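You operate a simulated robot arm through the tools that you are given. There is no shell and no other tool. Be economical: measure what you need, move in short steps, check, and stop when the job is done.

The job below is to be done with a simulated robot arm. You get a single attempt, and the scene is never put back.

TASK
Level the lamp yoke on the levelling table with the red knob.
Fine: set the yoke on the table and free the lock lever first, lock it after; leave the blue knob alone. Set down upright: lamp yoke. Where these are worked on the way, their far stop is far enough and under half their travel is too little: lock lever.

It is judged by the outcome, as a careful person would: the job done as asked, and still so three seconds after it is handed in. It fails if anything else is knocked over, pushed out of place, dropped, spilled or broken.

THE ROBOT
A 7-joint arm with a two-finger parallel gripper, fixed in place. Base frame: the origin is at the foot of the arm, x ahead of it, y to its left, z up; the work surface is at about z = 0. Lengths are in cm, angles in degrees, forces in N, time in s.
With the tool pointing down near the work surface it reaches from about 24 to 62 cm from the base axis. Its first joint turns from -66.0 to 66.0 degrees. Payload 2.6 kg.
Tool frame: the origin (TCP) lies between the finger pads and is the grasp point; the fingertips stand 3 cm ahead of it; z points along the fingers, y is the line along which they close. Largest opening 9.4 cm; finger width 2.8, thickness 1; the body of the gripper, 5 by 9.6 cm, starts 5.5 cm behind the TCP.
Orientation is that of the tool frame in the base frame, as a unit quaternion [x, y, z, w]. With the fingers straight down and closing along the base's y, the tool's x points along the base's -x, its y along +y and its z along -z.

THE INTERFACE
- The arm moves only by the tool send_rows. Its argument "increments" is a list of rows, each an object (a shift or turn left out is 0, a gripper value left out holds the last) with "linear": the shift along the tool's x, y, z in cm, a list of three; "angular": the turn, a rotation vector about the tool's x, y, z in degrees, a list of three; "hand": the opening in per cent of the stroke, from 0 (shut) to 100 (fully open). In form: [{"linear": [dx, dy, dz], "angular": [wx, wy, wz], "hand": hand}, ...]. A call has 1 to 20 rows; each row is the pose to reach, as a shift and turn from the pose commanded when the call began, along the tool's axes at that moment. Rows are played at 5 a second. More than 5 cm and 8.6 degrees between two rows, or a gripper value outside its range, and nothing of the call is played. A pose out of reach is approached as far as the arm can. The call stops where the force on the tool passes 50 N (or 10 N more than at its start, if that is more) or the arm is blocked; 0.2 s more then pass. The fingers move at their own pace (about 7.2 cm/s each) and stop on an object; they squeeze with about 30 N. The grip force told is the motor's: it shows also when the fingers shut on nothing. Time passes only in rows, and 0.2 s behind the last, so rows that repeat a pose let the fingers close. It gives the time, the measured TCP pose, the force on the tool (base axes), the opening and the grip force at its end, in the units of the frame above (readings bear some noise), with the torque about the TCP (base axes, N m) and any sound that the robot's microphone picked up.
- Cameras (640 x 400 px; columns grow to the right, rows downward): "scene" is fixed at [5.06, 45.1, 56.47]; the picture's right is [-0.57, -0.82, 0.00], its down [-0.46, 0.32, -0.83] and it looks along [0.68, -0.48, -0.56] (base axes); focal length 339 px, centre (320, 200). "wrist" rides on the gripper at [7.6, 1.4, -10.2] in the tool frame; the picture's right is [-0.18, 0.98, 0.00], its down [-0.75, -0.14, -0.64] and it looks along [-0.63, -0.12, 0.77] (tool axes); focal length 243 px, centre (320, 200). There is no depth. A picture from a camera that has moved, and an enlarged one, comes with that camera's place and axes in the base frame and with its lens.
- capture(camera): a new picture of that camera. The clock stands still meanwhile.
- close_up(camera, box): a new picture of the part [left, top, right, bottom] of that camera's present view, enlarged. The clock stands still meanwhile.
- finish_job(): hands the job in; it is judged then, once.

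Go step by step. Nothing tells you positions but the pictures and the camera data: compare them with the known pose of the tool, close in by small moves and look again before you grip or let go. The budget is 120 turns and 68 pictures, counting those below and the enlarged ones. Unless the task says otherwise, let go and move clear before handing in, and close with one line.

The tools are called after "Call:" by a JSON object that holds its "api" and its "payload". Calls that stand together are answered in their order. send_rows: Moves the arm, as the interface text tells. Its arguments: {"type":"object","properties":{"increments":{"type":"array"}},"required":["increments"]} The other tools are called the same way: capture (camera) takes a picture; close_up (camera, box) takes an enlarged picture of a part of a camera's view; finish_job () hands the job in.

At the start:

```text
time_s: 0.0
tool_pos: [37.16, -1.5, 32.76]
ee_rot: [0.0, 1.0, -0.001, 0.0]
ft_force: [0.4, 0.4, -0.7]
ft_torque: [0.04, 0.0, 0.01]
opening: 9.43
grasp_force: 0.1
```

scene: 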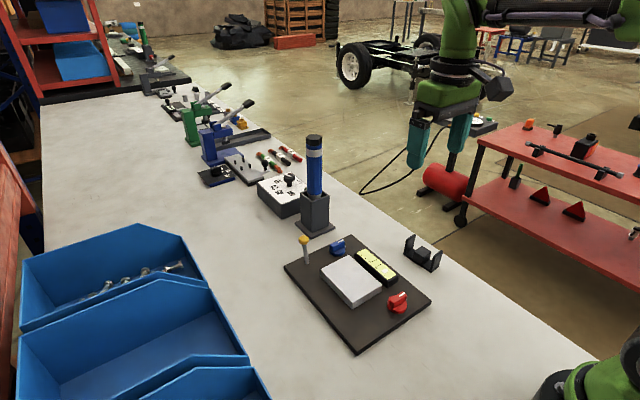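
wrist: 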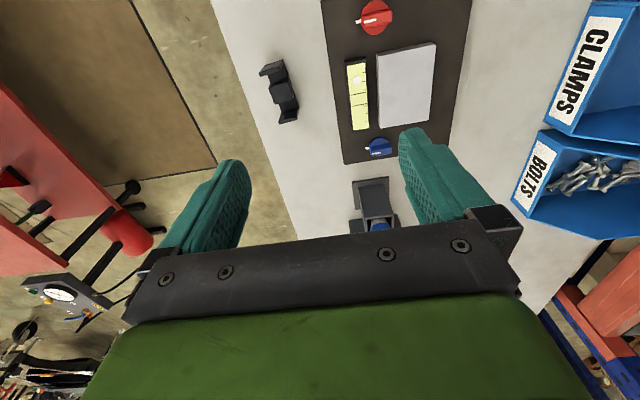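

I see a dark base with a white table plate, a yellow level, a red knob and a blue knob, a yellow-topped lever, and a black yoke standing beside it. I'll enlarge these first.

Call:
{"api": "close_up", "payload": {"camera": "scene", "box": [270, 220, 460, 360]}}

Call:
{"api": "close_up", "payload": {"camera": "wrist", "box": [240, 0, 480, 170]}}

```text
2.86 times, centred on (365, 290) of scene
camera zoom: at [5.06, 45.1, 56.47], right [-0.57, -0.82, 0.0], down [-0.46, 0.32, -0.83], along [0.68, -0.48, -0.56], focal length 969 px, centre (191, -57)
```

zoom: 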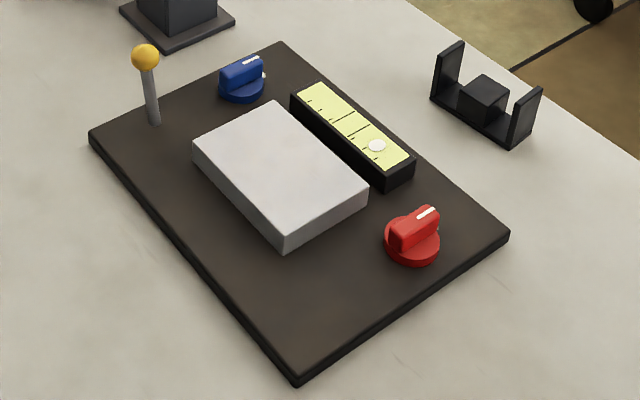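

```text
2.35 times, centred on (360, 85) of wrist
camera zoom: at [29.44, 0.11, 43.05], right [0.18, 0.98, 0.0], down [0.75, -0.14, 0.64], along [0.63, -0.12, -0.77], focal length 571 px, centre (226, 471)
```

zoom: 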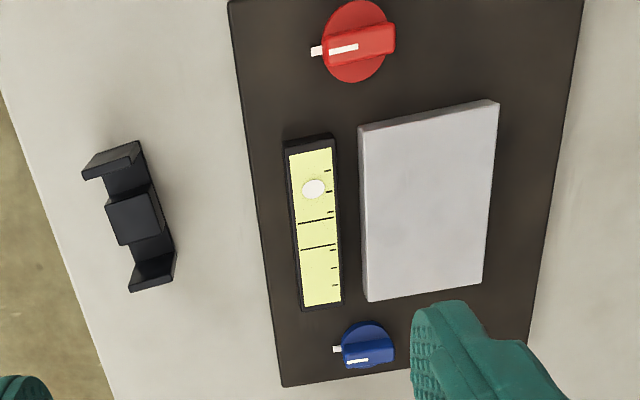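

The yoke looks to be near (39.7, -8.3), lying roughly along x. The plate is centred near (42.5, 11), the red knob near (33, 7) and the lever near (52.6, 15). I'll hover over the yoke to measure it better.

Call:
{"api": "send_rows", "payload": {"increments": [{"linear": [-0.8, -2, 4.3]}, {"linear": [-1.3, -3.5, 8.6]}, {"linear": [-2, -5, 13]}, {"linear": [-2.5, -6.8, 17]}, {"linear": [-2.5, -6.8, 17]}]}}

Call:
{"api": "capture", "payload": {"camera": "wrist"}}

Call:
{"api": "capture", "payload": {"camera": "scene"}}

```text
time_s: 1.2
tool_pos: [39.85, -7.98, 16.03]
ee_rot: [0.0, 1.0, 0.0, 0.0]
ft_force: [0.2, 0.5, -0.2]
ft_torque: [0.0, -0.01, 0.0]
opening: 9.41
grasp_force: 0.1
```

```text
63 pictures are left
camera wrist: at [32.04, -6.43, 26.24], right [0.18, 0.98, 0.0], down [0.75, -0.14, 0.64], along [0.63, -0.12, -0.77], focal length 243 px, centre (320, 200)
```

wrist: 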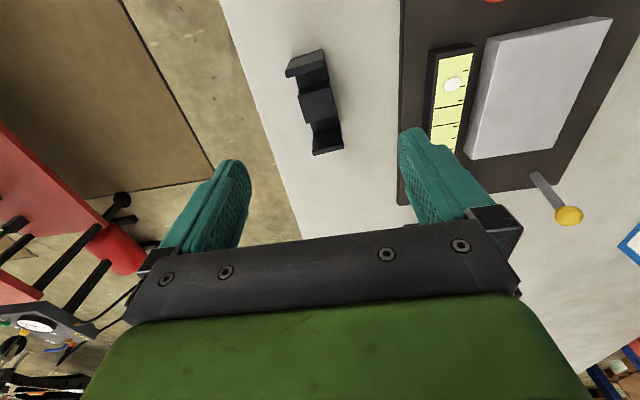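

```text
62 pictures are left
```

scene: 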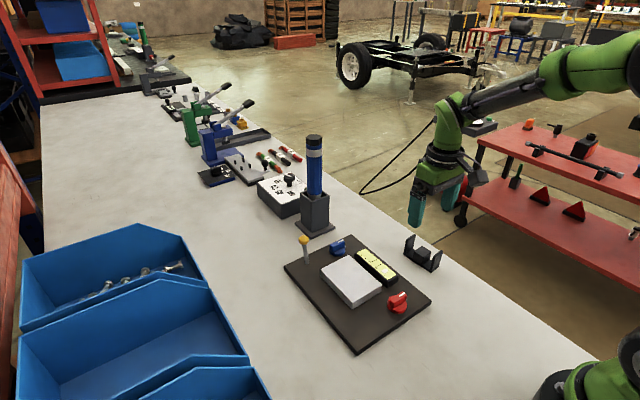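

The yoke is in view, and the lever also shows to the right. I'll enlarge both.

Call:
{"api": "close_up", "payload": {"camera": "wrist", "box": [260, 30, 380, 170]}}

Call:
{"api": "close_up", "payload": {"camera": "wrist", "box": [400, 0, 640, 240]}}

Call:
{"api": "close_up", "payload": {"camera": "scene", "box": [280, 225, 380, 275]}}

```text
2.86 times, centred on (320, 100) of wrist
camera zoom: at [32.04, -6.43, 26.24], right [0.18, 0.98, 0.0], down [0.75, -0.14, 0.64], along [0.63, -0.12, -0.77], focal length 693 px, centre (320, 486)
```

zoom: 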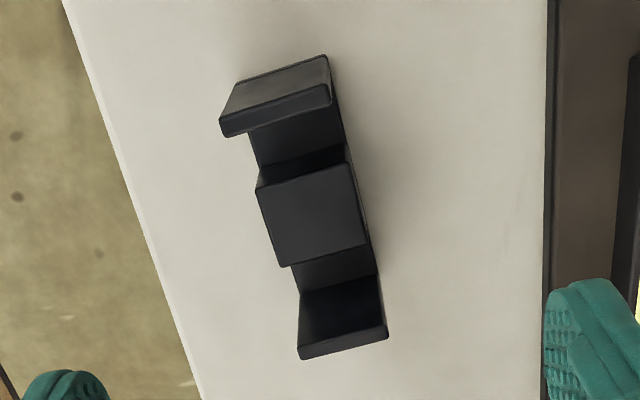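

```text
1.67 times, centred on (520, 120) of wrist
camera zoom: at [32.04, -6.43, 26.24], right [0.18, 0.98, 0.0], down [0.75, -0.14, 0.64], along [0.63, -0.12, -0.77], focal length 404 px, centre (-13, 333)
```

zoom: 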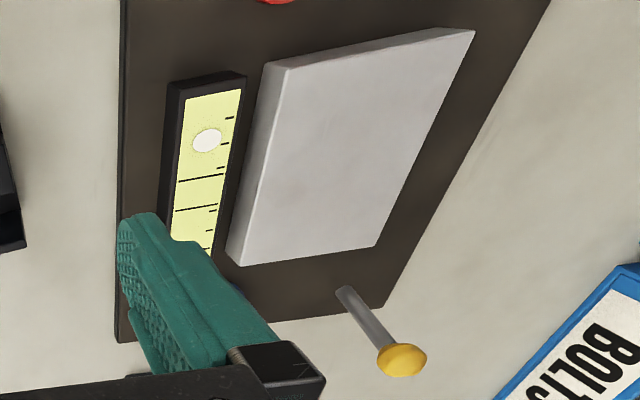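

```text
6.40 times, centred on (330, 250) of scene
camera zoom: at [5.06, 45.1, 56.47], right [-0.57, -0.82, 0.0], down [-0.46, 0.32, -0.83], along [0.68, -0.48, -0.56], focal length 2170 px, centre (256, -120)
```

zoom: 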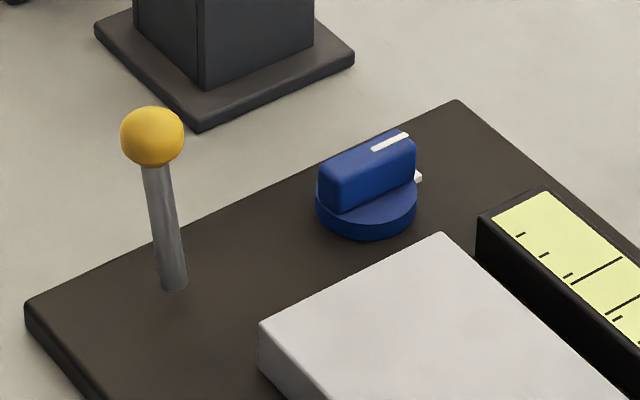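

The yoke cube is at about (39.8, -8.1) with a yaw of about 5°. I'll turn the tool to match, go partway down and check.

Call:
{"api": "send_rows", "payload": {"increments": [{"linear": [0, 0, 2], "angular": [0, 0, -5], "hand": 65}, {"linear": [0, 0, 5], "angular": [0, 0, -5]}, {"linear": [0, 0, 8], "angular": [0, 0, -5]}, {"linear": [0, 0, 8], "angular": [0, 0, -5]}]}}

Call:
{"api": "capture", "payload": {"camera": "wrist"}}

Call:
{"api": "close_up", "payload": {"camera": "scene", "box": [360, 190, 480, 290]}}

```text
time_s: 2.2
tool_pos: [39.9, -8.37, 7.56]
ee_rot: [-0.044, 0.999, 0.0, 0.0]
ft_force: [0.7, -0.3, -0.1]
ft_torque: [0.0, -0.02, 0.03]
opening: 6.1
grasp_force: 0.1
```

```text
58 pictures are left
camera wrist: at [32.05, -7.44, 17.95], right [0.1, 1.0, 0.0], down [0.76, -0.08, 0.64], along [0.64, -0.06, -0.77], focal length 243 px, centre (320, 200)
```

wrist: 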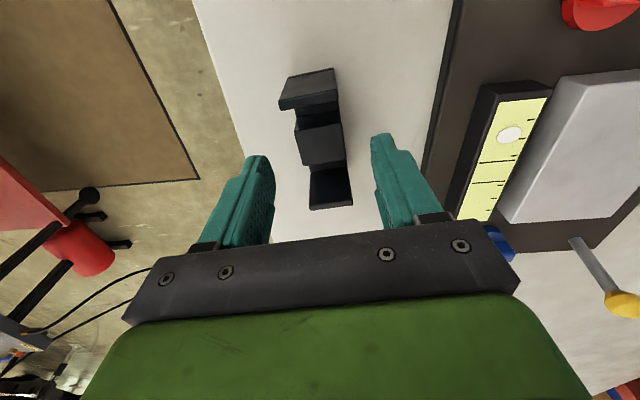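

```text
4.00 times, centred on (420, 240) of scene
camera zoom: at [5.06, 45.1, 56.47], right [-0.57, -0.82, 0.0], down [-0.46, 0.32, -0.83], along [0.68, -0.48, -0.56], focal length 1356 px, centre (-80, 40)
```

zoom: 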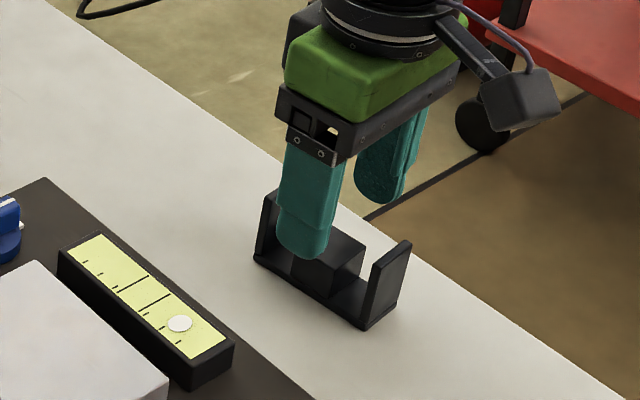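

It's aligned, so I'll go down and grip.

Call:
{"api": "send_rows", "payload": {"increments": [{"linear": [0, 0, 2]}, {"linear": [0, 0, 3.8]}, {"linear": [0, 0, 3.8], "hand": 0}, {"linear": [0, 0, 3.8]}, {"linear": [0, 0, 3.8]}, {"linear": [0, 0, 3.8]}]}}

Call:
{"api": "close_up", "payload": {"camera": "scene", "box": [360, 190, 480, 290]}}

```text
time_s: 3.6
tool_pos: [39.64, -8.34, 3.83]
ee_rot: [-0.044, 0.999, 0.0, 0.001]
ft_force: [0.4, -0.1, 0.5]
ft_torque: [0.02, 0.04, -0.01]
opening: 3.19
grasp_force: 30.0
```

```text
4.00 times, centred on (420, 240) of scene
camera zoom: at [5.06, 45.1, 56.47], right [-0.57, -0.82, 0.0], down [-0.46, 0.32, -0.83], along [0.68, -0.48, -0.56], focal length 1356 px, centre (-80, 40)
```

zoom: 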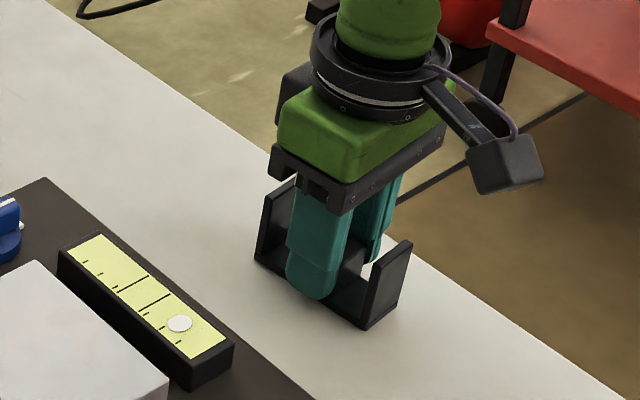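

It's held, at a width of 3.2 cm. I'll lift it, carry it over the plate and turn it back to yaw 0.

Call:
{"api": "send_rows", "payload": {"increments": [{"linear": [0, 0, -3]}, {"linear": [0, 0, -6]}, {"linear": [0, 0, -9]}, {"linear": [-0.9, 3.8, -9], "angular": [0, 0, 1]}, {"linear": [-1.75, 7.6, -9], "angular": [0, 0, 2]}, {"linear": [-2.6, 11.4, -9], "angular": [0, 0, 3]}, {"linear": [-3.5, 15.2, -9], "angular": [0, 0, 4]}, {"linear": [-4.37, 19, -9], "angular": [0, 0, 5]}, {"linear": [-4.37, 19, -9], "angular": [0, 0, 5]}]}}

Call:
{"api": "capture", "payload": {"camera": "wrist"}}

Call:
{"api": "close_up", "payload": {"camera": "scene", "box": [260, 190, 460, 350]}}

```text
time_s: 5.6
tool_pos: [42.49, 11.06, 12.84]
ee_rot: [0.001, 1.0, 0.001, 0.001]
ft_force: [-0.7, -0.9, -3.0]
ft_torque: [-0.02, 0.02, 0.0]
opening: 3.16
grasp_force: 29.8
```

```text
55 pictures are left
camera wrist: at [34.74, 12.72, 23.14], right [0.19, 0.98, 0.0], down [0.75, -0.14, 0.64], along [0.63, -0.12, -0.77], focal length 243 px, centre (320, 200)
```

wrist: 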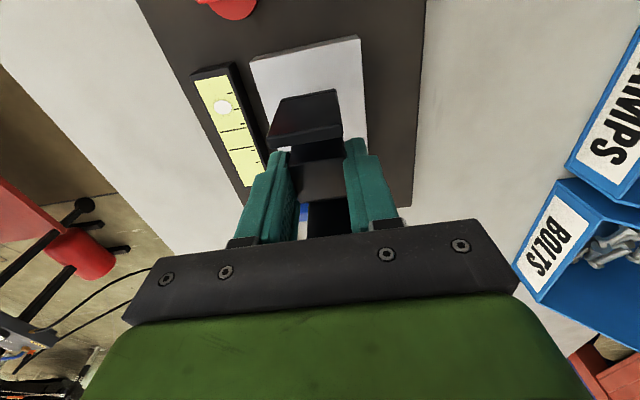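

```text
2.50 times, centred on (360, 270) of scene
camera zoom: at [5.06, 45.1, 56.47], right [-0.57, -0.82, 0.0], down [-0.46, 0.32, -0.83], along [0.68, -0.48, -0.56], focal length 848 px, centre (220, 25)
```

zoom: 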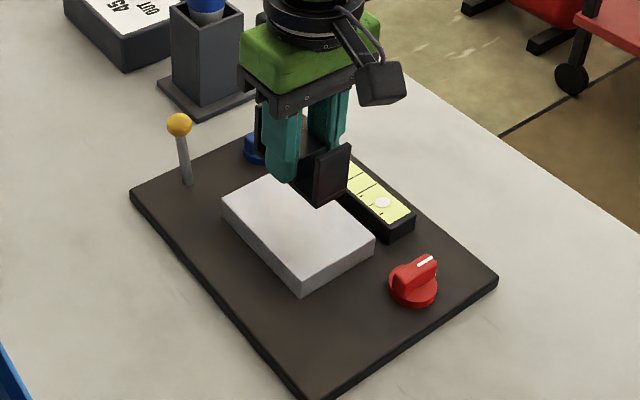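

The yoke is above the plate centre. I'll lower it close to the plate, then feel for contact.

Call:
{"api": "send_rows", "payload": {"increments": [{"linear": [-0.1, 0, 2]}, {"linear": [-0.2, 0, 4]}, {"linear": [-0.2, 0, 4]}]}}

Call:
{"api": "close_up", "payload": {"camera": "scene", "box": [310, 210, 420, 310]}}

```text
time_s: 6.4
tool_pos: [42.52, 11.29, 8.92]
ee_rot: [0.0, 1.0, -0.001, -0.001]
ft_force: [-0.5, 0.3, -3.1]
ft_torque: [-0.01, -0.01, 0.0]
opening: 3.15
grasp_force: 29.7
```

```text
4.00 times, centred on (365, 260) of scene
camera zoom: at [5.06, 45.1, 56.47], right [-0.57, -0.82, 0.0], down [-0.46, 0.32, -0.83], along [0.68, -0.48, -0.56], focal length 1356 px, centre (140, -40)
```

zoom: 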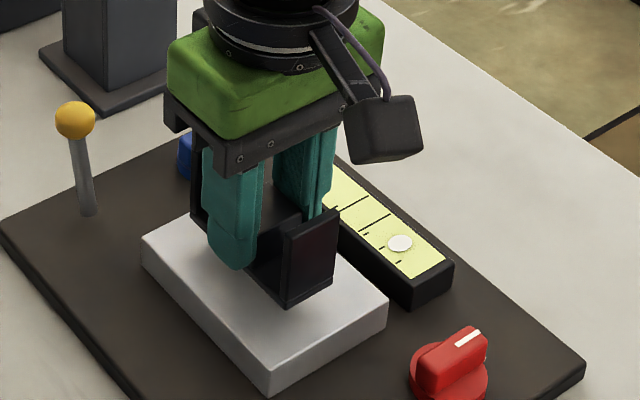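

There's still a gap of about 1–2 cm, so I'll lower in small steps.

Call:
{"api": "send_rows", "payload": {"increments": [{"linear": [0, 0, 0.4]}, {"linear": [0, 0, 0.8]}, {"linear": [0, 0, 1.0]}, {"linear": [0, 0, 1.0]}]}}

Call:
{"api": "close_up", "payload": {"camera": "scene", "box": [310, 210, 420, 310]}}

```text
time_s: 7.4
tool_pos: [42.63, 11.1, 7.95]
ee_rot: [0.0, 1.0, 0.001, 0.0]
ft_force: [2.1, 0.9, -2.4]
ft_torque: [-0.01, 0.04, 0.01]
opening: 3.16
grasp_force: 29.8
```

```text
4.00 times, centred on (365, 260) of scene
camera zoom: at [5.06, 45.1, 56.47], right [-0.57, -0.82, 0.0], down [-0.46, 0.32, -0.83], along [0.68, -0.48, -0.56], focal length 1356 px, centre (140, -40)
```

zoom: 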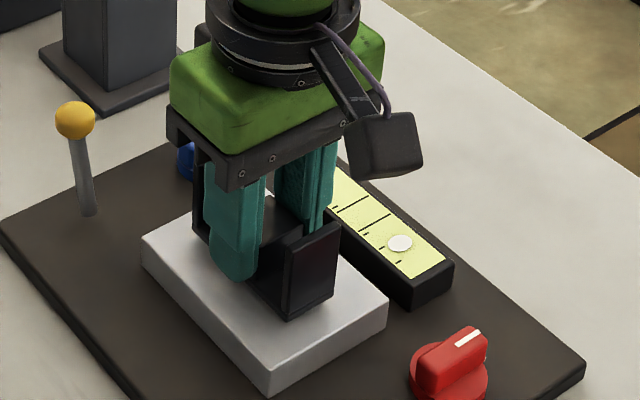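

There may be a slight touch at the high end. I'll keep going in finer steps.

Call:
{"api": "send_rows", "payload": {"increments": [{"linear": [0, 0, 0.1]}, {"linear": [0, 0, 0.2]}, {"linear": [0, 0, 0.2]}]}}

```text
time_s: 8.2
tool_pos: [42.52, 11.12, 7.83]
ee_rot: [0.0, 1.0, 0.0, 0.0]
ft_force: [0.6, 0.2, -2.5]
ft_torque: [-0.04, 0.01, 0.01]
opening: 3.17
grasp_force: 30.9
```

Call:
{"api": "send_rows", "payload": {"increments": [{"linear": [0, 0, 0.15]}, {"linear": [0, 0, 0.3]}, {"linear": [0, 0, 0.3]}]}}

```text
time_s: 9.0
tool_pos: [42.5, 11.07, 7.46]
ee_rot: [0.0, 1.0, 0.001, 0.0]
ft_force: [-0.2, 1.3, 0.7]
ft_torque: [0.01, 0.12, 0.02]
opening: 3.15
grasp_force: 29.8
```

There's contact now: the force changed and a torque appeared. I'll press very slightly, then release and open only partway.

Call:
{"api": "send_rows", "payload": {"increments": [{"linear": [0, 0, 0.1]}, {"linear": [0, 0, 0.1]}]}}

Call:
{"api": "close_up", "payload": {"camera": "scene", "box": [310, 210, 420, 310]}}

```text
time_s: 9.6
tool_pos: [42.67, 11.15, 7.47]
ee_rot: [0.001, 1.0, 0.0, 0.002]
ft_force: [-7.6, -2.1, 23.2]
ft_torque: [-0.1, 0.32, -0.01]
opening: 3.14
grasp_force: 30.0
```

```text
4.00 times, centred on (365, 260) of scene
camera zoom: at [5.05, 45.09, 56.48], right [-0.57, -0.82, 0.0], down [-0.46, 0.32, -0.83], along [0.68, -0.48, -0.56], focal length 1356 px, centre (140, -40)
```

zoom: 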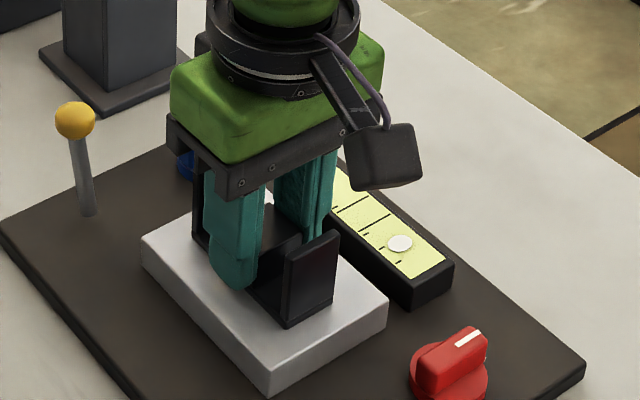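

It's firmly seated, so I'll release and rise.

Call:
{"api": "send_rows", "payload": {"increments": [{"linear": [0, 0, -0.05], "hand": 55}, {"linear": [0, 0, -0.05]}, {"linear": [0, 0, -0.05]}, {"linear": [0, 0, -2]}, {"linear": [0, 0, -6]}, {"linear": [0, 0, -10]}, {"linear": [0, 0, -10]}]}}

Call:
{"api": "capture", "payload": {"camera": "wrist"}}

Call:
{"api": "close_up", "payload": {"camera": "scene", "box": [270, 220, 460, 360]}}

```text
time_s: 11.2
tool_pos: [42.52, 10.97, 17.46]
ee_rot: [0.0, 1.0, 0.0, -0.001]
ft_force: [-0.1, -0.5, 1.0]
ft_torque: [0.01, 0.01, 0.01]
opening: 5.14
grasp_force: 0.0
```

```text
50 pictures are left
camera wrist: at [34.75, 12.65, 27.73], right [0.18, 0.98, 0.0], down [0.75, -0.14, 0.64], along [0.63, -0.12, -0.77], focal length 243 px, centre (320, 200)
```

wrist: 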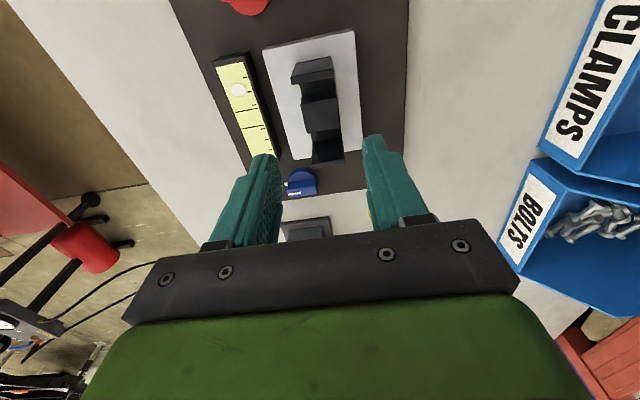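

```text
2.86 times, centred on (365, 290) of scene
camera zoom: at [5.06, 45.1, 56.47], right [-0.57, -0.82, 0.0], down [-0.46, 0.32, -0.83], along [0.68, -0.48, -0.56], focal length 969 px, centre (191, -57)
```

zoom: 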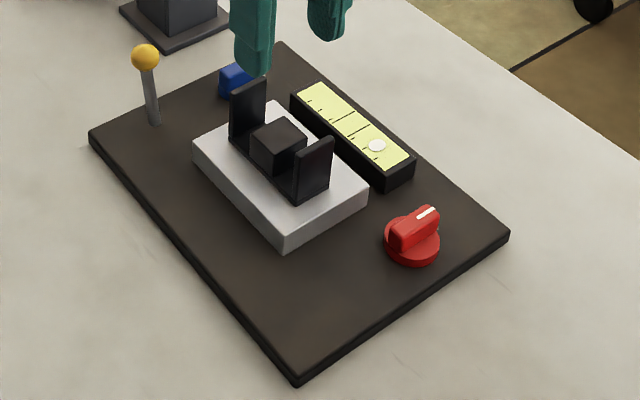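

The yoke is upright on the plate. The lever's base is at about (52.3, 15.3, 2) and its ball at about (53.4, 15.2, 8), so it leans slightly towards +x. I'll get a closer look at it.

Call:
{"api": "send_rows", "payload": {"increments": [{"linear": [-2.5, 1.4, 0], "hand": 0}, {"linear": [-5, 2.8, 0]}, {"linear": [-7.5, 4.2, 0]}, {"linear": [-7.5, 4.2, 0]}]}}

Call:
{"api": "capture", "payload": {"camera": "wrist"}}

```text
time_s: 12.2
tool_pos: [50.19, 15.04, 17.31]
ee_rot: [0.0, 1.0, 0.0, 0.0]
ft_force: [-0.1, 0.5, 0.2]
ft_torque: [-0.01, 0.01, 0.0]
opening: 0.0
grasp_force: 29.9
```

```text
48 pictures are left
camera wrist: at [42.52, 16.65, 27.62], right [0.18, 0.98, 0.0], down [0.75, -0.14, 0.64], along [0.63, -0.12, -0.77], focal length 243 px, centre (320, 200)
```

wrist: 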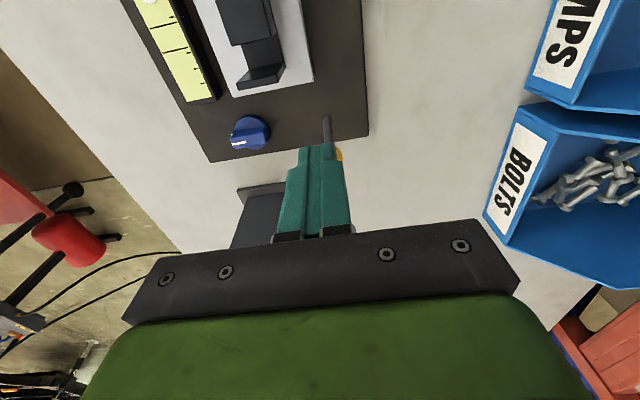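

I'll grip the ball between the pads so that it can pivot in the x-z plane. First I'll come down just above it and check.

Call:
{"api": "send_rows", "payload": {"increments": [{"linear": [-3.2, 0.1, 0], "hand": 50}, {"linear": [-3.2, 0.1, 3]}, {"linear": [-3.2, 0.1, 5.5]}, {"linear": [-3.2, 0.1, 5.5]}]}}

Call:
{"api": "capture", "payload": {"camera": "wrist"}}

Call:
{"api": "close_up", "payload": {"camera": "scene", "box": [260, 190, 360, 290]}}

```text
time_s: 13.2
tool_pos: [53.28, 15.32, 12.18]
ee_rot: [-0.001, 1.0, -0.001, -0.001]
ft_force: [0.0, 0.1, 0.5]
ft_torque: [0.02, 0.0, 0.02]
opening: 4.69
grasp_force: 0.0
```

```text
47 pictures are left
camera wrist: at [45.61, 16.85, 22.36], right [0.18, 0.98, 0.0], down [0.75, -0.14, 0.64], along [0.63, -0.12, -0.77], focal length 243 px, centre (320, 200)
```

wrist: 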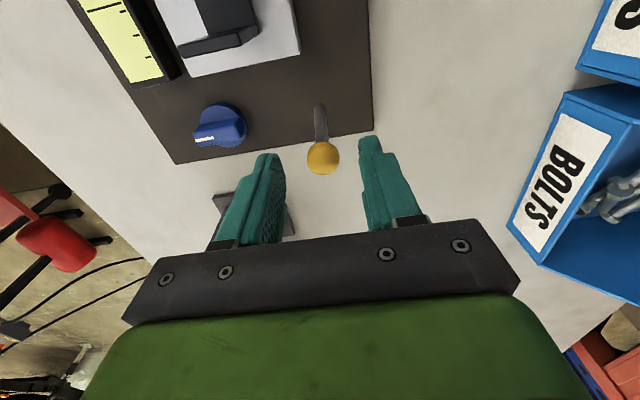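

```text
4.00 times, centred on (310, 240) of scene
camera zoom: at [5.06, 45.1, 56.47], right [-0.57, -0.82, 0.0], down [-0.46, 0.32, -0.83], along [0.68, -0.48, -0.56], focal length 1356 px, centre (360, 40)
```

zoom: 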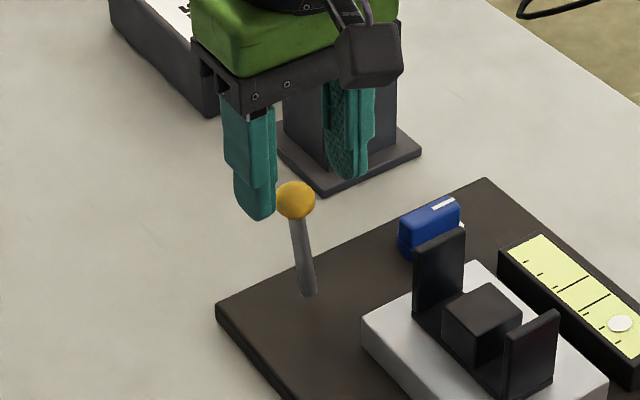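

The ball is at about (53.6, 15.5, 8.2). I'll descend and grip it.

Call:
{"api": "send_rows", "payload": {"increments": [{"linear": [-0.2, 0.15, 2]}, {"linear": [-0.2, 0.15, 4.1]}, {"linear": [-0.2, 0.15, 4.1], "hand": 0}, {"linear": [-0.2, 0.15, 4.1]}, {"linear": [-0.2, 0.15, 4.1]}]}}

Call:
{"api": "close_up", "payload": {"camera": "scene", "box": [260, 190, 360, 290]}}

```text
time_s: 14.4
tool_pos: [53.6, 15.41, 8.02]
ee_rot: [0.001, 1.0, 0.001, 0.0]
ft_force: [-2.8, -4.1, 0.3]
ft_torque: [0.0, 0.0, -0.04]
opening: 2.1
grasp_force: 30.4
```

```text
4.00 times, centred on (310, 240) of scene
camera zoom: at [5.06, 45.1, 56.47], right [-0.57, -0.82, 0.0], down [-0.46, 0.32, -0.83], along [0.68, -0.48, -0.56], focal length 1356 px, centre (360, 40)
```

zoom: 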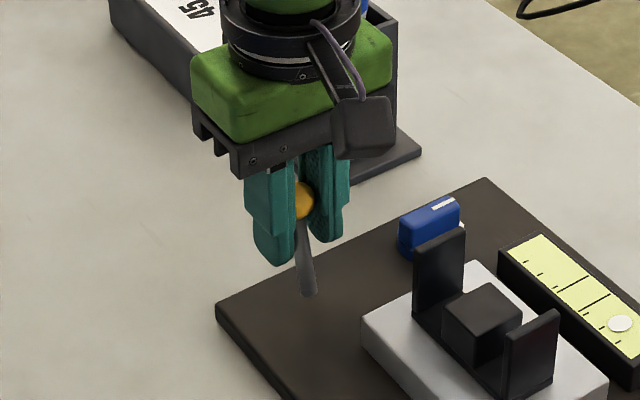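

The ball is gripped. I'll test a small move towards +x.

Call:
{"api": "send_rows", "payload": {"increments": [{"linear": [-0.3, 0, 0.05]}, {"linear": [-0.6, 0, 0.1]}, {"linear": [-0.6, 0, 0.1]}]}}

```text
time_s: 15.2
tool_pos: [54.1, 15.31, 7.81]
ee_rot: [0.001, 1.0, -0.002, -0.001]
ft_force: [-20.3, -12.2, 10.1]
ft_torque: [0.01, 0.05, -0.06]
opening: 2.08
grasp_force: 30.6
```

It resists at about 20 N. I'll go back and try -x.

Call:
{"api": "send_rows", "payload": {"increments": [{"linear": [0.3, 0, -0.05]}, {"linear": [0.6, 0.0, -0.1]}, {"linear": [0.6, 0.0, -0.1]}]}}

Call:
{"api": "send_rows", "payload": {"increments": [{"linear": [0.3, 0, 0]}, {"linear": [0.6, 0.0, -0.05]}, {"linear": [0.6, 0.0, -0.05]}]}}

Call:
{"api": "close_up", "payload": {"camera": "scene", "box": [260, 190, 360, 290]}}

```text
time_s: 16.0
tool_pos: [53.59, 15.4, 8.02]
ee_rot: [0.0, 1.0, -0.001, 0.002]
ft_force: [11.5, -5.4, 0.5]
ft_torque: [0.03, -0.71, 0.03]
opening: 2.09
grasp_force: 30.0
```

```text
time_s: 16.8
tool_pos: [52.99, 15.38, 8.11]
ee_rot: [0.001, 1.0, 0.0, 0.002]
ft_force: [12.6, -8.0, 6.8]
ft_torque: [-0.04, -0.68, 0.0]
opening: 2.08
grasp_force: 30.2
```

```text
4.00 times, centred on (310, 240) of scene
camera zoom: at [5.06, 45.1, 56.47], right [-0.57, -0.82, 0.0], down [-0.46, 0.32, -0.83], along [0.68, -0.48, -0.56], focal length 1356 px, centre (360, 40)
```

zoom: 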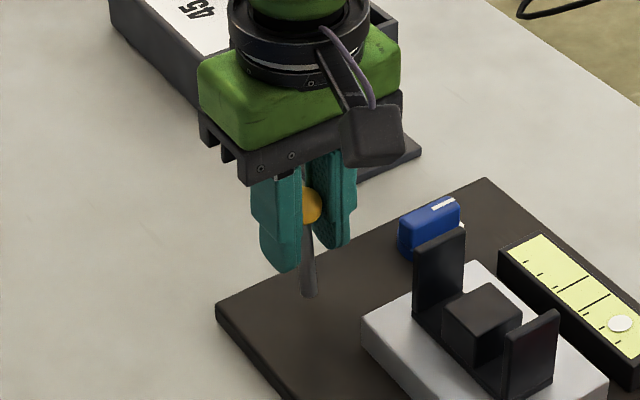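

There's moderate friction, and the lever seems to follow towards -x. I'll keep going that way in an arc.

Call:
{"api": "send_rows", "payload": {"increments": [{"linear": [0.5, -0.05, 0]}, {"linear": [1.0, -0.1, 0.02]}, {"linear": [1.5, -0.1, 0.1]}, {"linear": [1.5, -0.1, 0.1]}]}}

Call:
{"api": "close_up", "payload": {"camera": "scene", "box": [260, 190, 360, 290]}}

```text
time_s: 17.8
tool_pos: [51.43, 15.35, 7.81]
ee_rot: [0.0, 1.0, 0.001, 0.001]
ft_force: [12.3, -3.5, 7.7]
ft_torque: [0.02, -0.83, 0.0]
opening: 2.13
grasp_force: 29.3
```

```text
4.00 times, centred on (310, 240) of scene
camera zoom: at [5.05, 45.1, 56.47], right [-0.57, -0.82, 0.0], down [-0.46, 0.32, -0.83], along [0.68, -0.48, -0.56], focal length 1356 px, centre (360, 40)
```

zoom: 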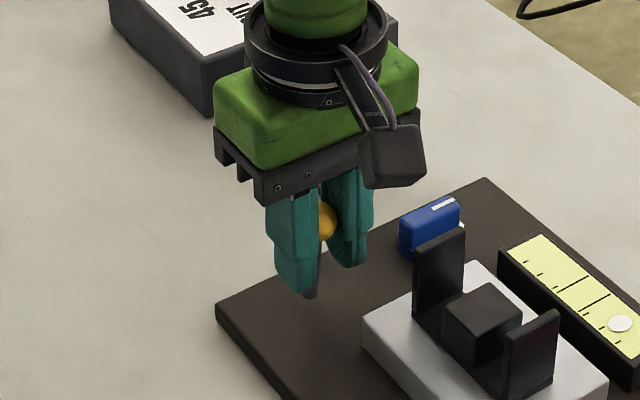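

The lever follows towards -x, so the lock side was +x. I'll continue along the arc.

Call:
{"api": "send_rows", "payload": {"increments": [{"linear": [0.5, 0, 0.1]}, {"linear": [1.0, 0, 0.25]}, {"linear": [1.5, 0, 0.45]}, {"linear": [1.5, 0, 0.45]}]}}

Call:
{"api": "close_up", "payload": {"camera": "scene", "box": [260, 190, 360, 290]}}

```text
time_s: 18.8
tool_pos: [49.81, 15.35, 7.36]
ee_rot: [-0.001, 1.0, -0.001, -0.001]
ft_force: [15.4, 1.2, -3.8]
ft_torque: [-0.05, -0.68, 0.0]
opening: 2.11
grasp_force: 29.4
```

```text
4.00 times, centred on (310, 240) of scene
camera zoom: at [5.06, 45.1, 56.47], right [-0.57, -0.82, 0.0], down [-0.46, 0.32, -0.83], along [0.68, -0.48, -0.56], focal length 1356 px, centre (360, 40)
```

zoom: 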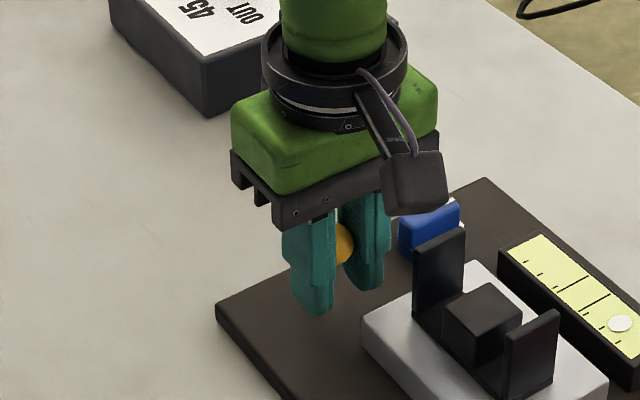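

The fingertips will soon be near the plate, so from here I'll tilt the tool along with the lever.

Call:
{"api": "send_rows", "payload": {"increments": [{"linear": [0.3, 0, 0.1], "angular": [0, -8, 0]}, {"linear": [0.7, 0, 0.3], "angular": [0, -15, 0]}, {"linear": [1.1, 0, 0.5], "angular": [0, -22, 0]}, {"linear": [1.4, 0, 0.75], "angular": [0, -28, 0]}, {"linear": [1.4, 0, 0.75], "angular": [0, -28, 0]}]}}

Call:
{"api": "close_up", "payload": {"camera": "scene", "box": [260, 190, 380, 310]}}

```text
time_s: 20.0
tool_pos: [49.2, 15.34, 7.39]
ee_rot: [0.001, 0.967, 0.003, 0.253]
ft_force: [32.9, -5.9, 25.2]
ft_torque: [-0.03, 0.61, -0.08]
opening: 2.2
grasp_force: 30.0
```

```text
3.33 times, centred on (320, 250) of scene
camera zoom: at [5.05, 45.09, 56.48], right [-0.57, -0.82, 0.0], down [-0.46, 0.32, -0.83], along [0.68, -0.48, -0.56], focal length 1130 px, centre (320, 33)
```

zoom: 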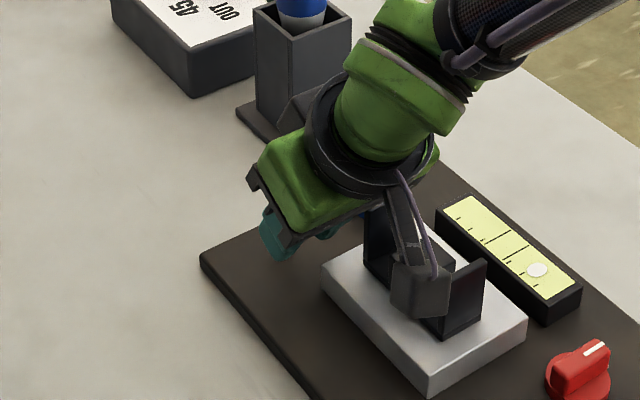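

The force rose to about 40 N along the direction of motion, at a lever angle of about -28°. That looks like the far stop. I'll relax, let go, back off along the tool axis and look.

Call:
{"api": "send_rows", "payload": {"increments": [{"linear": [-0.8, 0, -0.25]}, {"linear": [-0.8, 0, -0.25], "hand": 50}, {"linear": [-0.8, 0, -0.25]}, {"linear": [-0.8, 0, -0.25]}, {"linear": [-0.8, 0, -4]}, {"linear": [-0.8, 0, -7]}, {"linear": [-0.8, 0, -7]}]}}

Call:
{"api": "capture", "payload": {"camera": "wrist"}}

Call:
{"api": "capture", "payload": {"camera": "scene"}}

```text
time_s: 21.6
tool_pos: [45.79, 15.55, 13.37]
ee_rot: [0.0, 0.97, 0.0, 0.242]
ft_force: [-0.7, 0.9, 0.7]
ft_torque: [-0.03, -0.03, 0.02]
opening: 4.7
grasp_force: 0.1
```

```text
40 pictures are left
camera wrist: at [34.11, 17.11, 18.82], right [0.16, 0.98, 0.09], down [0.36, -0.14, 0.92], along [0.92, -0.12, -0.38], focal length 243 px, centre (320, 200)
```

wrist: 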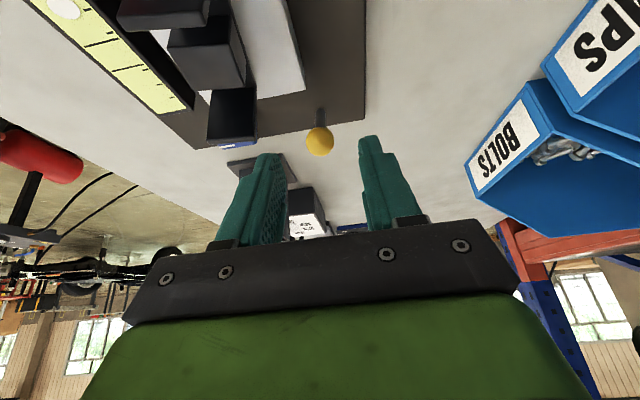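

```text
39 pictures are left
```

scene: 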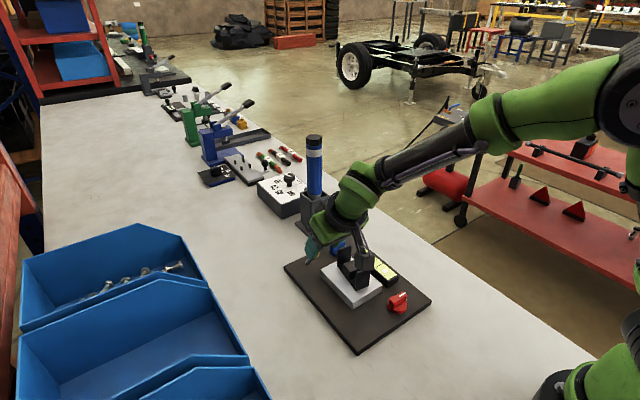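

The lever is now leaning to -x with the ball at about (49.8, 7.4), at what I take to be the free stop. I'll rise, untilt and look at the lever, level and red knob.

Call:
{"api": "send_rows", "payload": {"increments": [{"linear": [0, 0, -3], "angular": [0, 7, 0]}, {"linear": [0.3, -1.5, -6], "angular": [0, 14, 0]}, {"linear": [0.7, -3.5, -8], "angular": [0, 21, 0]}, {"linear": [1.1, -5.5, -10.3], "angular": [0, 28, 0]}, {"linear": [1.1, -5.5, -10.3], "angular": [0, 28, 0]}]}}

Call:
{"api": "close_up", "payload": {"camera": "scene", "box": [270, 220, 450, 350]}}

```text
time_s: 22.8
tool_pos: [39.96, 9.95, 21.74]
ee_rot: [0.0, 1.0, 0.0, 0.0]
ft_force: [-0.2, -0.6, -0.4]
ft_torque: [0.0, -0.03, 0.0]
opening: 4.7
grasp_force: 0.1
```

```text
3.08 times, centred on (360, 285) of scene
camera zoom: at [5.06, 45.1, 56.47], right [-0.57, -0.82, 0.0], down [-0.46, 0.32, -0.83], along [0.68, -0.48, -0.56], focal length 1043 px, centre (197, -62)
```

zoom: 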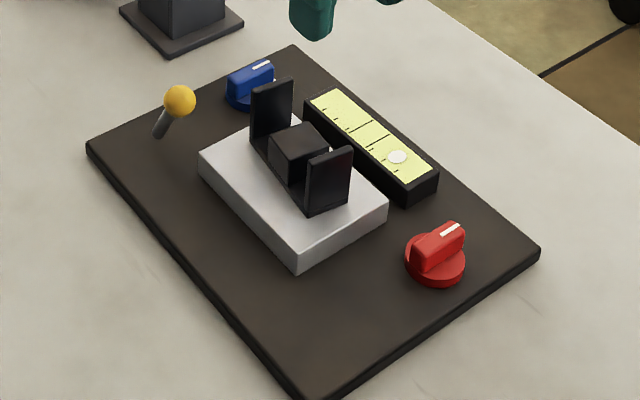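

The bubble is still at the near end. I'll move over the red knob at about (33, 7), turning the tool 90° so that the fingers close along x across its blade.

Call:
{"api": "send_rows", "payload": {"increments": [{"linear": [0.7, -0.3, 0.5], "angular": [0, 0, -8]}, {"linear": [1.4, -0.6, 1], "angular": [0, 0, -16]}, {"linear": [2.1, -0.9, 1.5], "angular": [0, 0, -24]}, {"linear": [2.8, -1.2, 2], "angular": [0, 0, -32]}, {"linear": [3.5, -1.5, 2.5], "angular": [0, 0, -40]}, {"linear": [4.2, -1.8, 3], "angular": [0, 0, -48]}, {"linear": [4.9, -2.1, 4], "angular": [0, 0, -56]}, {"linear": [5.6, -2.4, 5], "angular": [0, 0, -64]}, {"linear": [6.2, -2.7, 5.5], "angular": [0, 0, -72]}, {"linear": [6.6, -2.9, 6], "angular": [0, 0, -80]}, {"linear": [7, -3, 7], "angular": [0, 0, -88]}, {"linear": [7, -3, 7], "angular": [0, 0, -90]}, {"linear": [7, -3, 7], "angular": [0, 0, -90]}]}}

Call:
{"api": "capture", "payload": {"camera": "wrist"}}

Call:
{"api": "capture", "payload": {"camera": "scene"}}

```text
time_s: 25.6
tool_pos: [32.96, 6.82, 14.52]
ee_rot: [0.707, -0.707, 0.0, 0.0]
ft_force: [0.3, -0.4, 0.3]
ft_torque: [-0.01, 0.03, 0.02]
opening: 4.69
grasp_force: 0.0
```

```text
37 pictures are left
camera wrist: at [31.53, -0.65, 24.76], right [-0.98, 0.18, 0.0], down [0.14, 0.75, 0.64], along [0.12, 0.63, -0.77], focal length 243 px, centre (320, 200)
```

wrist: 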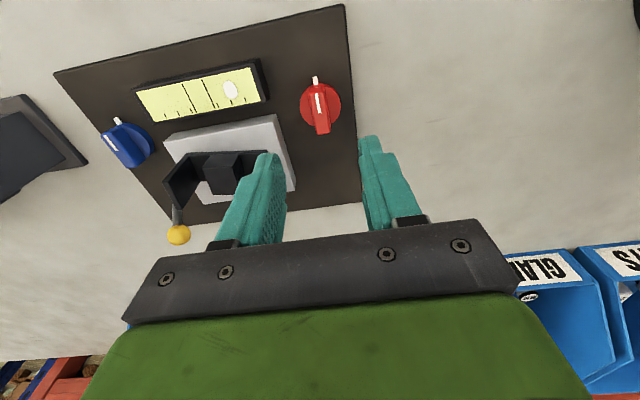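

```text
36 pictures are left
```

scene: 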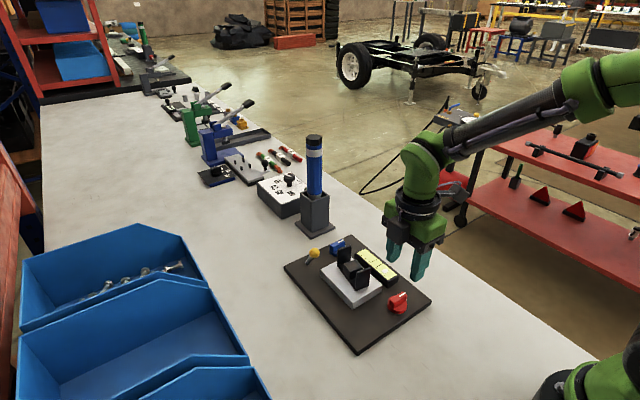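

The wrist camera sees both the knob and the level well. I'll enlarge the knob.

Call:
{"api": "close_up", "payload": {"camera": "wrist", "box": [270, 60, 370, 150]}}

Call:
{"api": "close_up", "payload": {"camera": "wrist", "box": [120, 50, 280, 150]}}

Call:
{"api": "close_up", "payload": {"camera": "scene", "box": [350, 250, 450, 330]}}

```text
4.44 times, centred on (320, 105) of wrist
camera zoom: at [31.53, -0.65, 24.76], right [-0.98, 0.18, 0.0], down [0.14, 0.75, 0.64], along [0.12, 0.63, -0.77], focal length 1078 px, centre (320, 622)
```

zoom: 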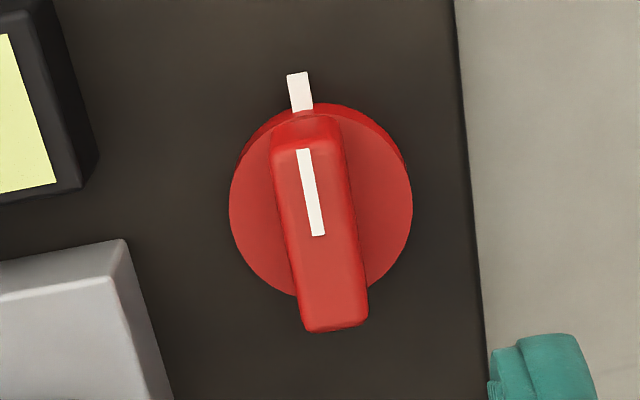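

```text
4.00 times, centred on (200, 100) of wrist
camera zoom: at [31.53, -0.65, 24.76], right [-0.98, 0.18, 0.0], down [0.14, 0.75, 0.64], along [0.12, 0.63, -0.77], focal length 970 px, centre (800, 600)
```

zoom: 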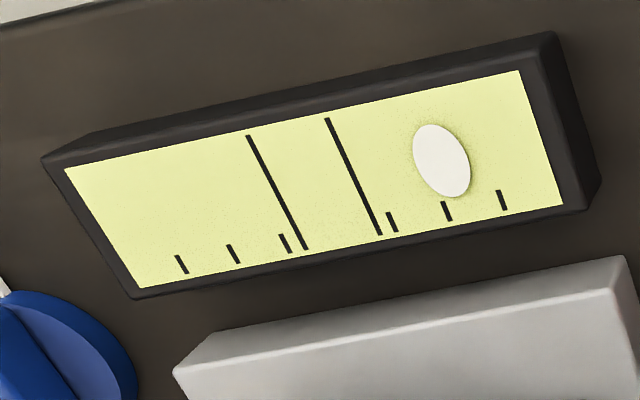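

```text
5.00 times, centred on (400, 290) of scene
camera zoom: at [5.06, 45.1, 56.47], right [-0.57, -0.82, 0.0], down [-0.46, 0.32, -0.83], along [0.68, -0.48, -0.56], focal length 1695 px, centre (-80, -250)
```

zoom: 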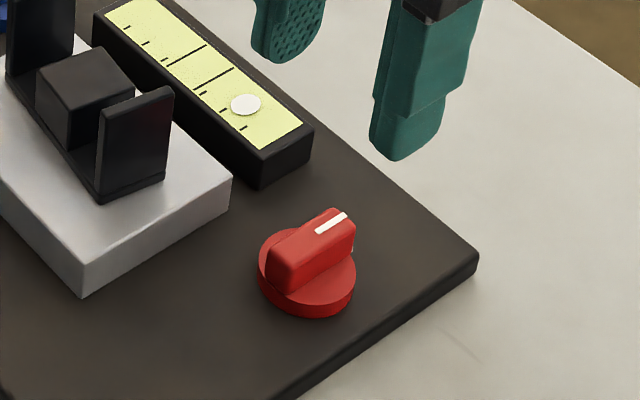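

The blade runs along y, centred at about (33.0, 6.95) with its top near z=4. I'll descend to TCP z≈5.4 and grip it.

Call:
{"api": "send_rows", "payload": {"increments": [{"linear": [-0.1, 0, 3], "hand": 38}, {"linear": [-0.1, 0, 6]}, {"linear": [-0.1, 0, 8]}, {"linear": [-0.1, 0, 9]}, {"linear": [-0.1, 0, 9]}]}}

Call:
{"api": "capture", "payload": {"camera": "wrist"}}

Call:
{"api": "close_up", "payload": {"camera": "scene", "box": [350, 250, 450, 330]}}

```text
time_s: 26.8
tool_pos: [33.2, 6.93, 5.69]
ee_rot: [0.707, -0.707, 0.0, 0.0]
ft_force: [0.4, 0.3, -0.5]
ft_torque: [0.03, 0.01, -0.02]
opening: 3.59
grasp_force: 0.1
```

```text
32 pictures are left
camera wrist: at [31.63, -0.46, 15.91], right [-0.98, 0.18, 0.0], down [0.14, 0.75, 0.64], along [0.12, 0.63, -0.77], focal length 243 px, centre (320, 200)
```

wrist: 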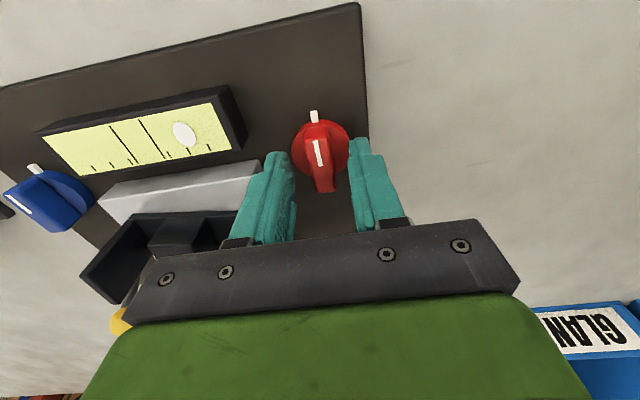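

```text
5.00 times, centred on (400, 290) of scene
camera zoom: at [5.06, 45.1, 56.47], right [-0.57, -0.82, 0.0], down [-0.46, 0.32, -0.83], along [0.68, -0.48, -0.56], focal length 1695 px, centre (-80, -250)
```

zoom: 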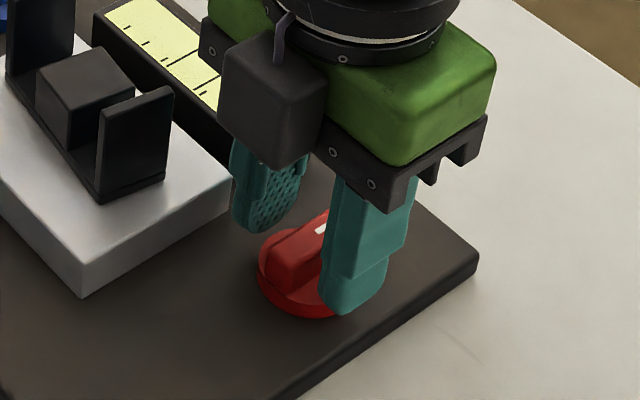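

The knob sits between the fingers, so I'll go a bit lower and grip.

Call:
{"api": "send_rows", "payload": {"increments": [{"linear": [0, 0, 0.3]}, {"linear": [0, 0, 0.3], "hand": 0}, {"linear": [0, 0, 0.3]}, {"linear": [0, 0, 0.3]}]}}

```text
time_s: 27.8
tool_pos: [32.99, 7.17, 5.34]
ee_rot: [-0.706, 0.708, 0.001, -0.001]
ft_force: [-9.2, -1.8, 11.4]
ft_torque: [-0.17, 0.04, 0.01]
opening: 1.39
grasp_force: 30.0
```

The blade is gripped. I'll test-turn it 16° clockwise as seen from above and watch the bubble.

Call:
{"api": "send_rows", "payload": {"increments": [{"angular": [0, 0, 4]}, {"angular": [0, 0, 8]}, {"angular": [0, 0, 12]}, {"angular": [0, 0, 16]}, {"angular": [0, 0, 16]}]}}

Call:
{"api": "capture", "payload": {"camera": "wrist"}}

```text
time_s: 29.0
tool_pos: [33.17, 7.04, 5.22]
ee_rot: [-0.601, 0.799, 0.0, 0.001]
ft_force: [-1.3, 2.8, 0.0]
ft_torque: [0.82, -0.2, 0.0]
opening: 1.38
grasp_force: 29.4
```

```text
30 pictures are left
camera wrist: at [29.52, 0.27, 15.53], right [-0.89, 0.45, 0.0], down [0.34, 0.68, 0.64], along [0.29, 0.57, -0.77], focal length 243 px, centre (320, 200)
```

wrist: 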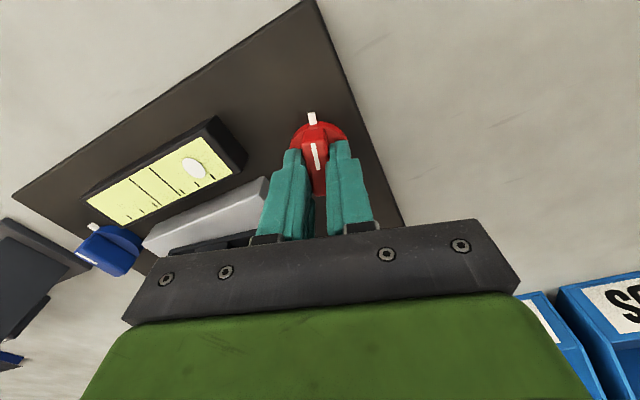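

Call:
{"api": "close_up", "payload": {"camera": "wrist", "box": [75, 100, 255, 240]}}

```text
2.86 times, centred on (165, 170) of wrist
camera zoom: at [29.52, 0.27, 15.53], right [-0.89, 0.45, 0.0], down [0.34, 0.68, 0.64], along [0.29, 0.57, -0.77], focal length 693 px, centre (763, 286)
```

zoom: 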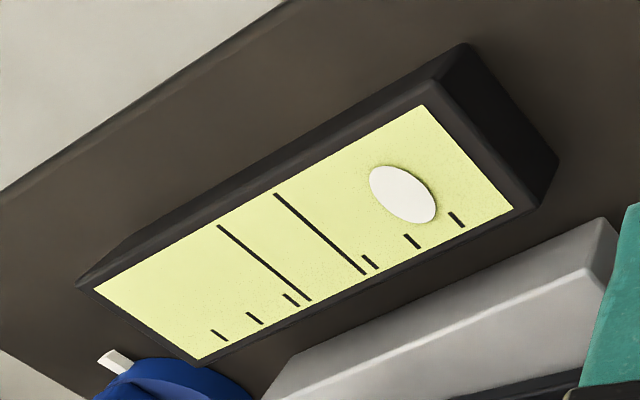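

The bubble moved slightly outward, from about 2.35 to 2.6 ticks, so I need counter-clockwise, roughly 150° in total. I'll turn ccw 56° from here.

Call:
{"api": "send_rows", "payload": {"increments": [{"angular": [0, 0, -7]}, {"angular": [0, 0, -14]}, {"angular": [0, 0, -21]}, {"angular": [0, 0, -28]}, {"angular": [0, 0, -35]}, {"angular": [0, 0, -42]}, {"angular": [0, 0, -49]}, {"angular": [0, 0, -56]}, {"angular": [0, 0, -56]}]}}

Call:
{"api": "capture", "payload": {"camera": "wrist"}}

```text
time_s: 31.0
tool_pos: [32.85, 7.01, 5.36]
ee_rot: [0.906, -0.423, 0.0, 0.0]
ft_force: [-10.2, 6.9, 0.7]
ft_torque: [0.79, 0.62, -0.03]
opening: 1.39
grasp_force: 30.0
```

```text
28 pictures are left
camera wrist: at [36.71, 0.33, 15.57], right [-0.87, -0.49, 0.0], down [-0.37, 0.67, 0.64], along [-0.32, 0.56, -0.77], focal length 243 px, centre (320, 200)
```

wrist: 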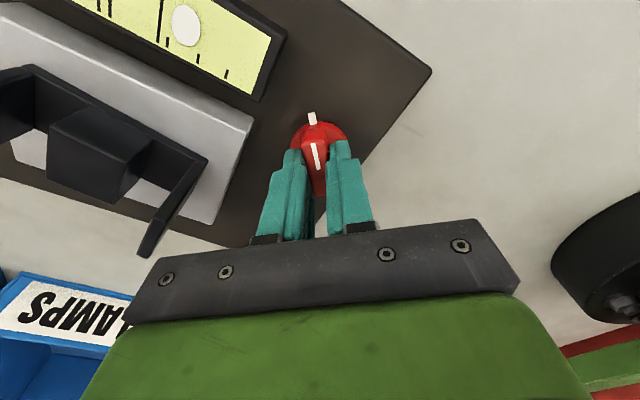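

The bubble is now at about 1.6 ticks, moving the right way, with roughly 90° still to go. I'll let go, rise, turn the tool back 180° (the blade is symmetric) and regrip.

Call:
{"api": "send_rows", "payload": {"increments": [{"hand": 35}, {"linear": [0, 0, 0]}, {"linear": [0, 0, 0]}, {"linear": [0, 0, -3]}, {"linear": [0, 0, -5], "angular": [0, 0, 8]}, {"linear": [0, 0, -5], "angular": [0, 0, 16]}, {"linear": [0, 0, -5], "angular": [0, 0, 24]}, {"linear": [0, 0, -5], "angular": [0, 0, 32]}, {"linear": [0, 0, -5], "angular": [0, 0, 40]}, {"linear": [0, 0, -5], "angular": [0, 0, 48]}, {"linear": [0, 0, -5], "angular": [0, 0, 56]}, {"linear": [0, 0, -5], "angular": [0, 0, 64]}, {"linear": [0, 0, -5], "angular": [0, 0, 72]}, {"linear": [0, 0, -5], "angular": [0, 0, 80]}, {"linear": [0, 0, -5], "angular": [0, 0, 88]}, {"linear": [0, 0, -5], "angular": [0, 0, 90]}]}}

Call:
{"api": "send_rows", "payload": {"increments": [{"angular": [0, 0, 8]}, {"angular": [0, 0, 16]}, {"angular": [0, 0, 24]}, {"angular": [0, 0, 32]}, {"angular": [0, 0, 40]}, {"angular": [0, 0, 48]}, {"angular": [0, 0, 56]}, {"angular": [0, 0, 64]}, {"angular": [0, 0, 72]}, {"angular": [0, 0, 80]}, {"angular": [0, 0, 88]}, {"angular": [0, 0, 90]}, {"angular": [0, 0, 90]}]}}

Call:
{"api": "capture", "payload": {"camera": "wrist"}}

Call:
{"api": "capture", "payload": {"camera": "scene"}}

```text
time_s: 34.4
tool_pos: [33.1, 7.13, 10.47]
ee_rot: [-0.34, 0.94, 0.0, 0.001]
ft_force: [-0.2, 0.0, -0.1]
ft_torque: [0.0, -0.01, -0.01]
opening: 3.28
grasp_force: 0.1
```

```text
time_s: 37.2
tool_pos: [33.02, 6.99, 10.25]
ee_rot: [0.424, 0.906, 0.0, 0.0]
ft_force: [0.0, 0.0, 0.2]
ft_torque: [0.01, -0.01, 0.01]
opening: 3.28
grasp_force: 0.0
```

```text
27 pictures are left
camera wrist: at [29.12, 13.92, 20.59], right [0.87, 0.49, 0.0], down [0.38, -0.67, 0.64], along [0.31, -0.56, -0.77], focal length 243 px, centre (320, 200)
```

wrist: 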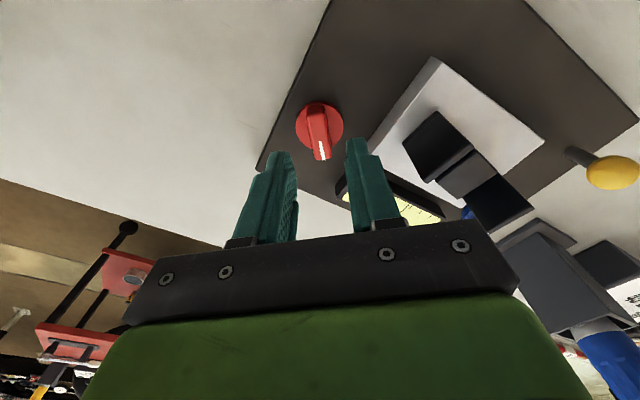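

```text
26 pictures are left
```

scene: 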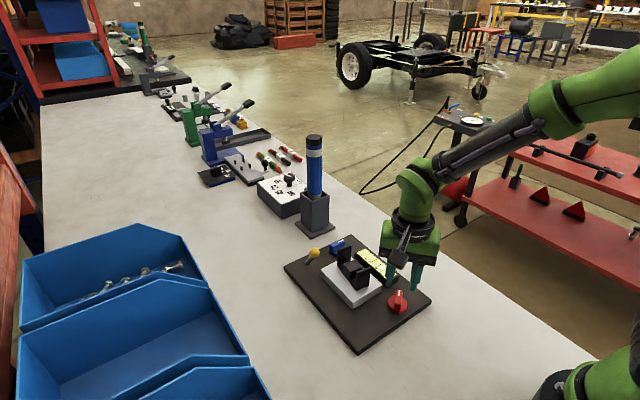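

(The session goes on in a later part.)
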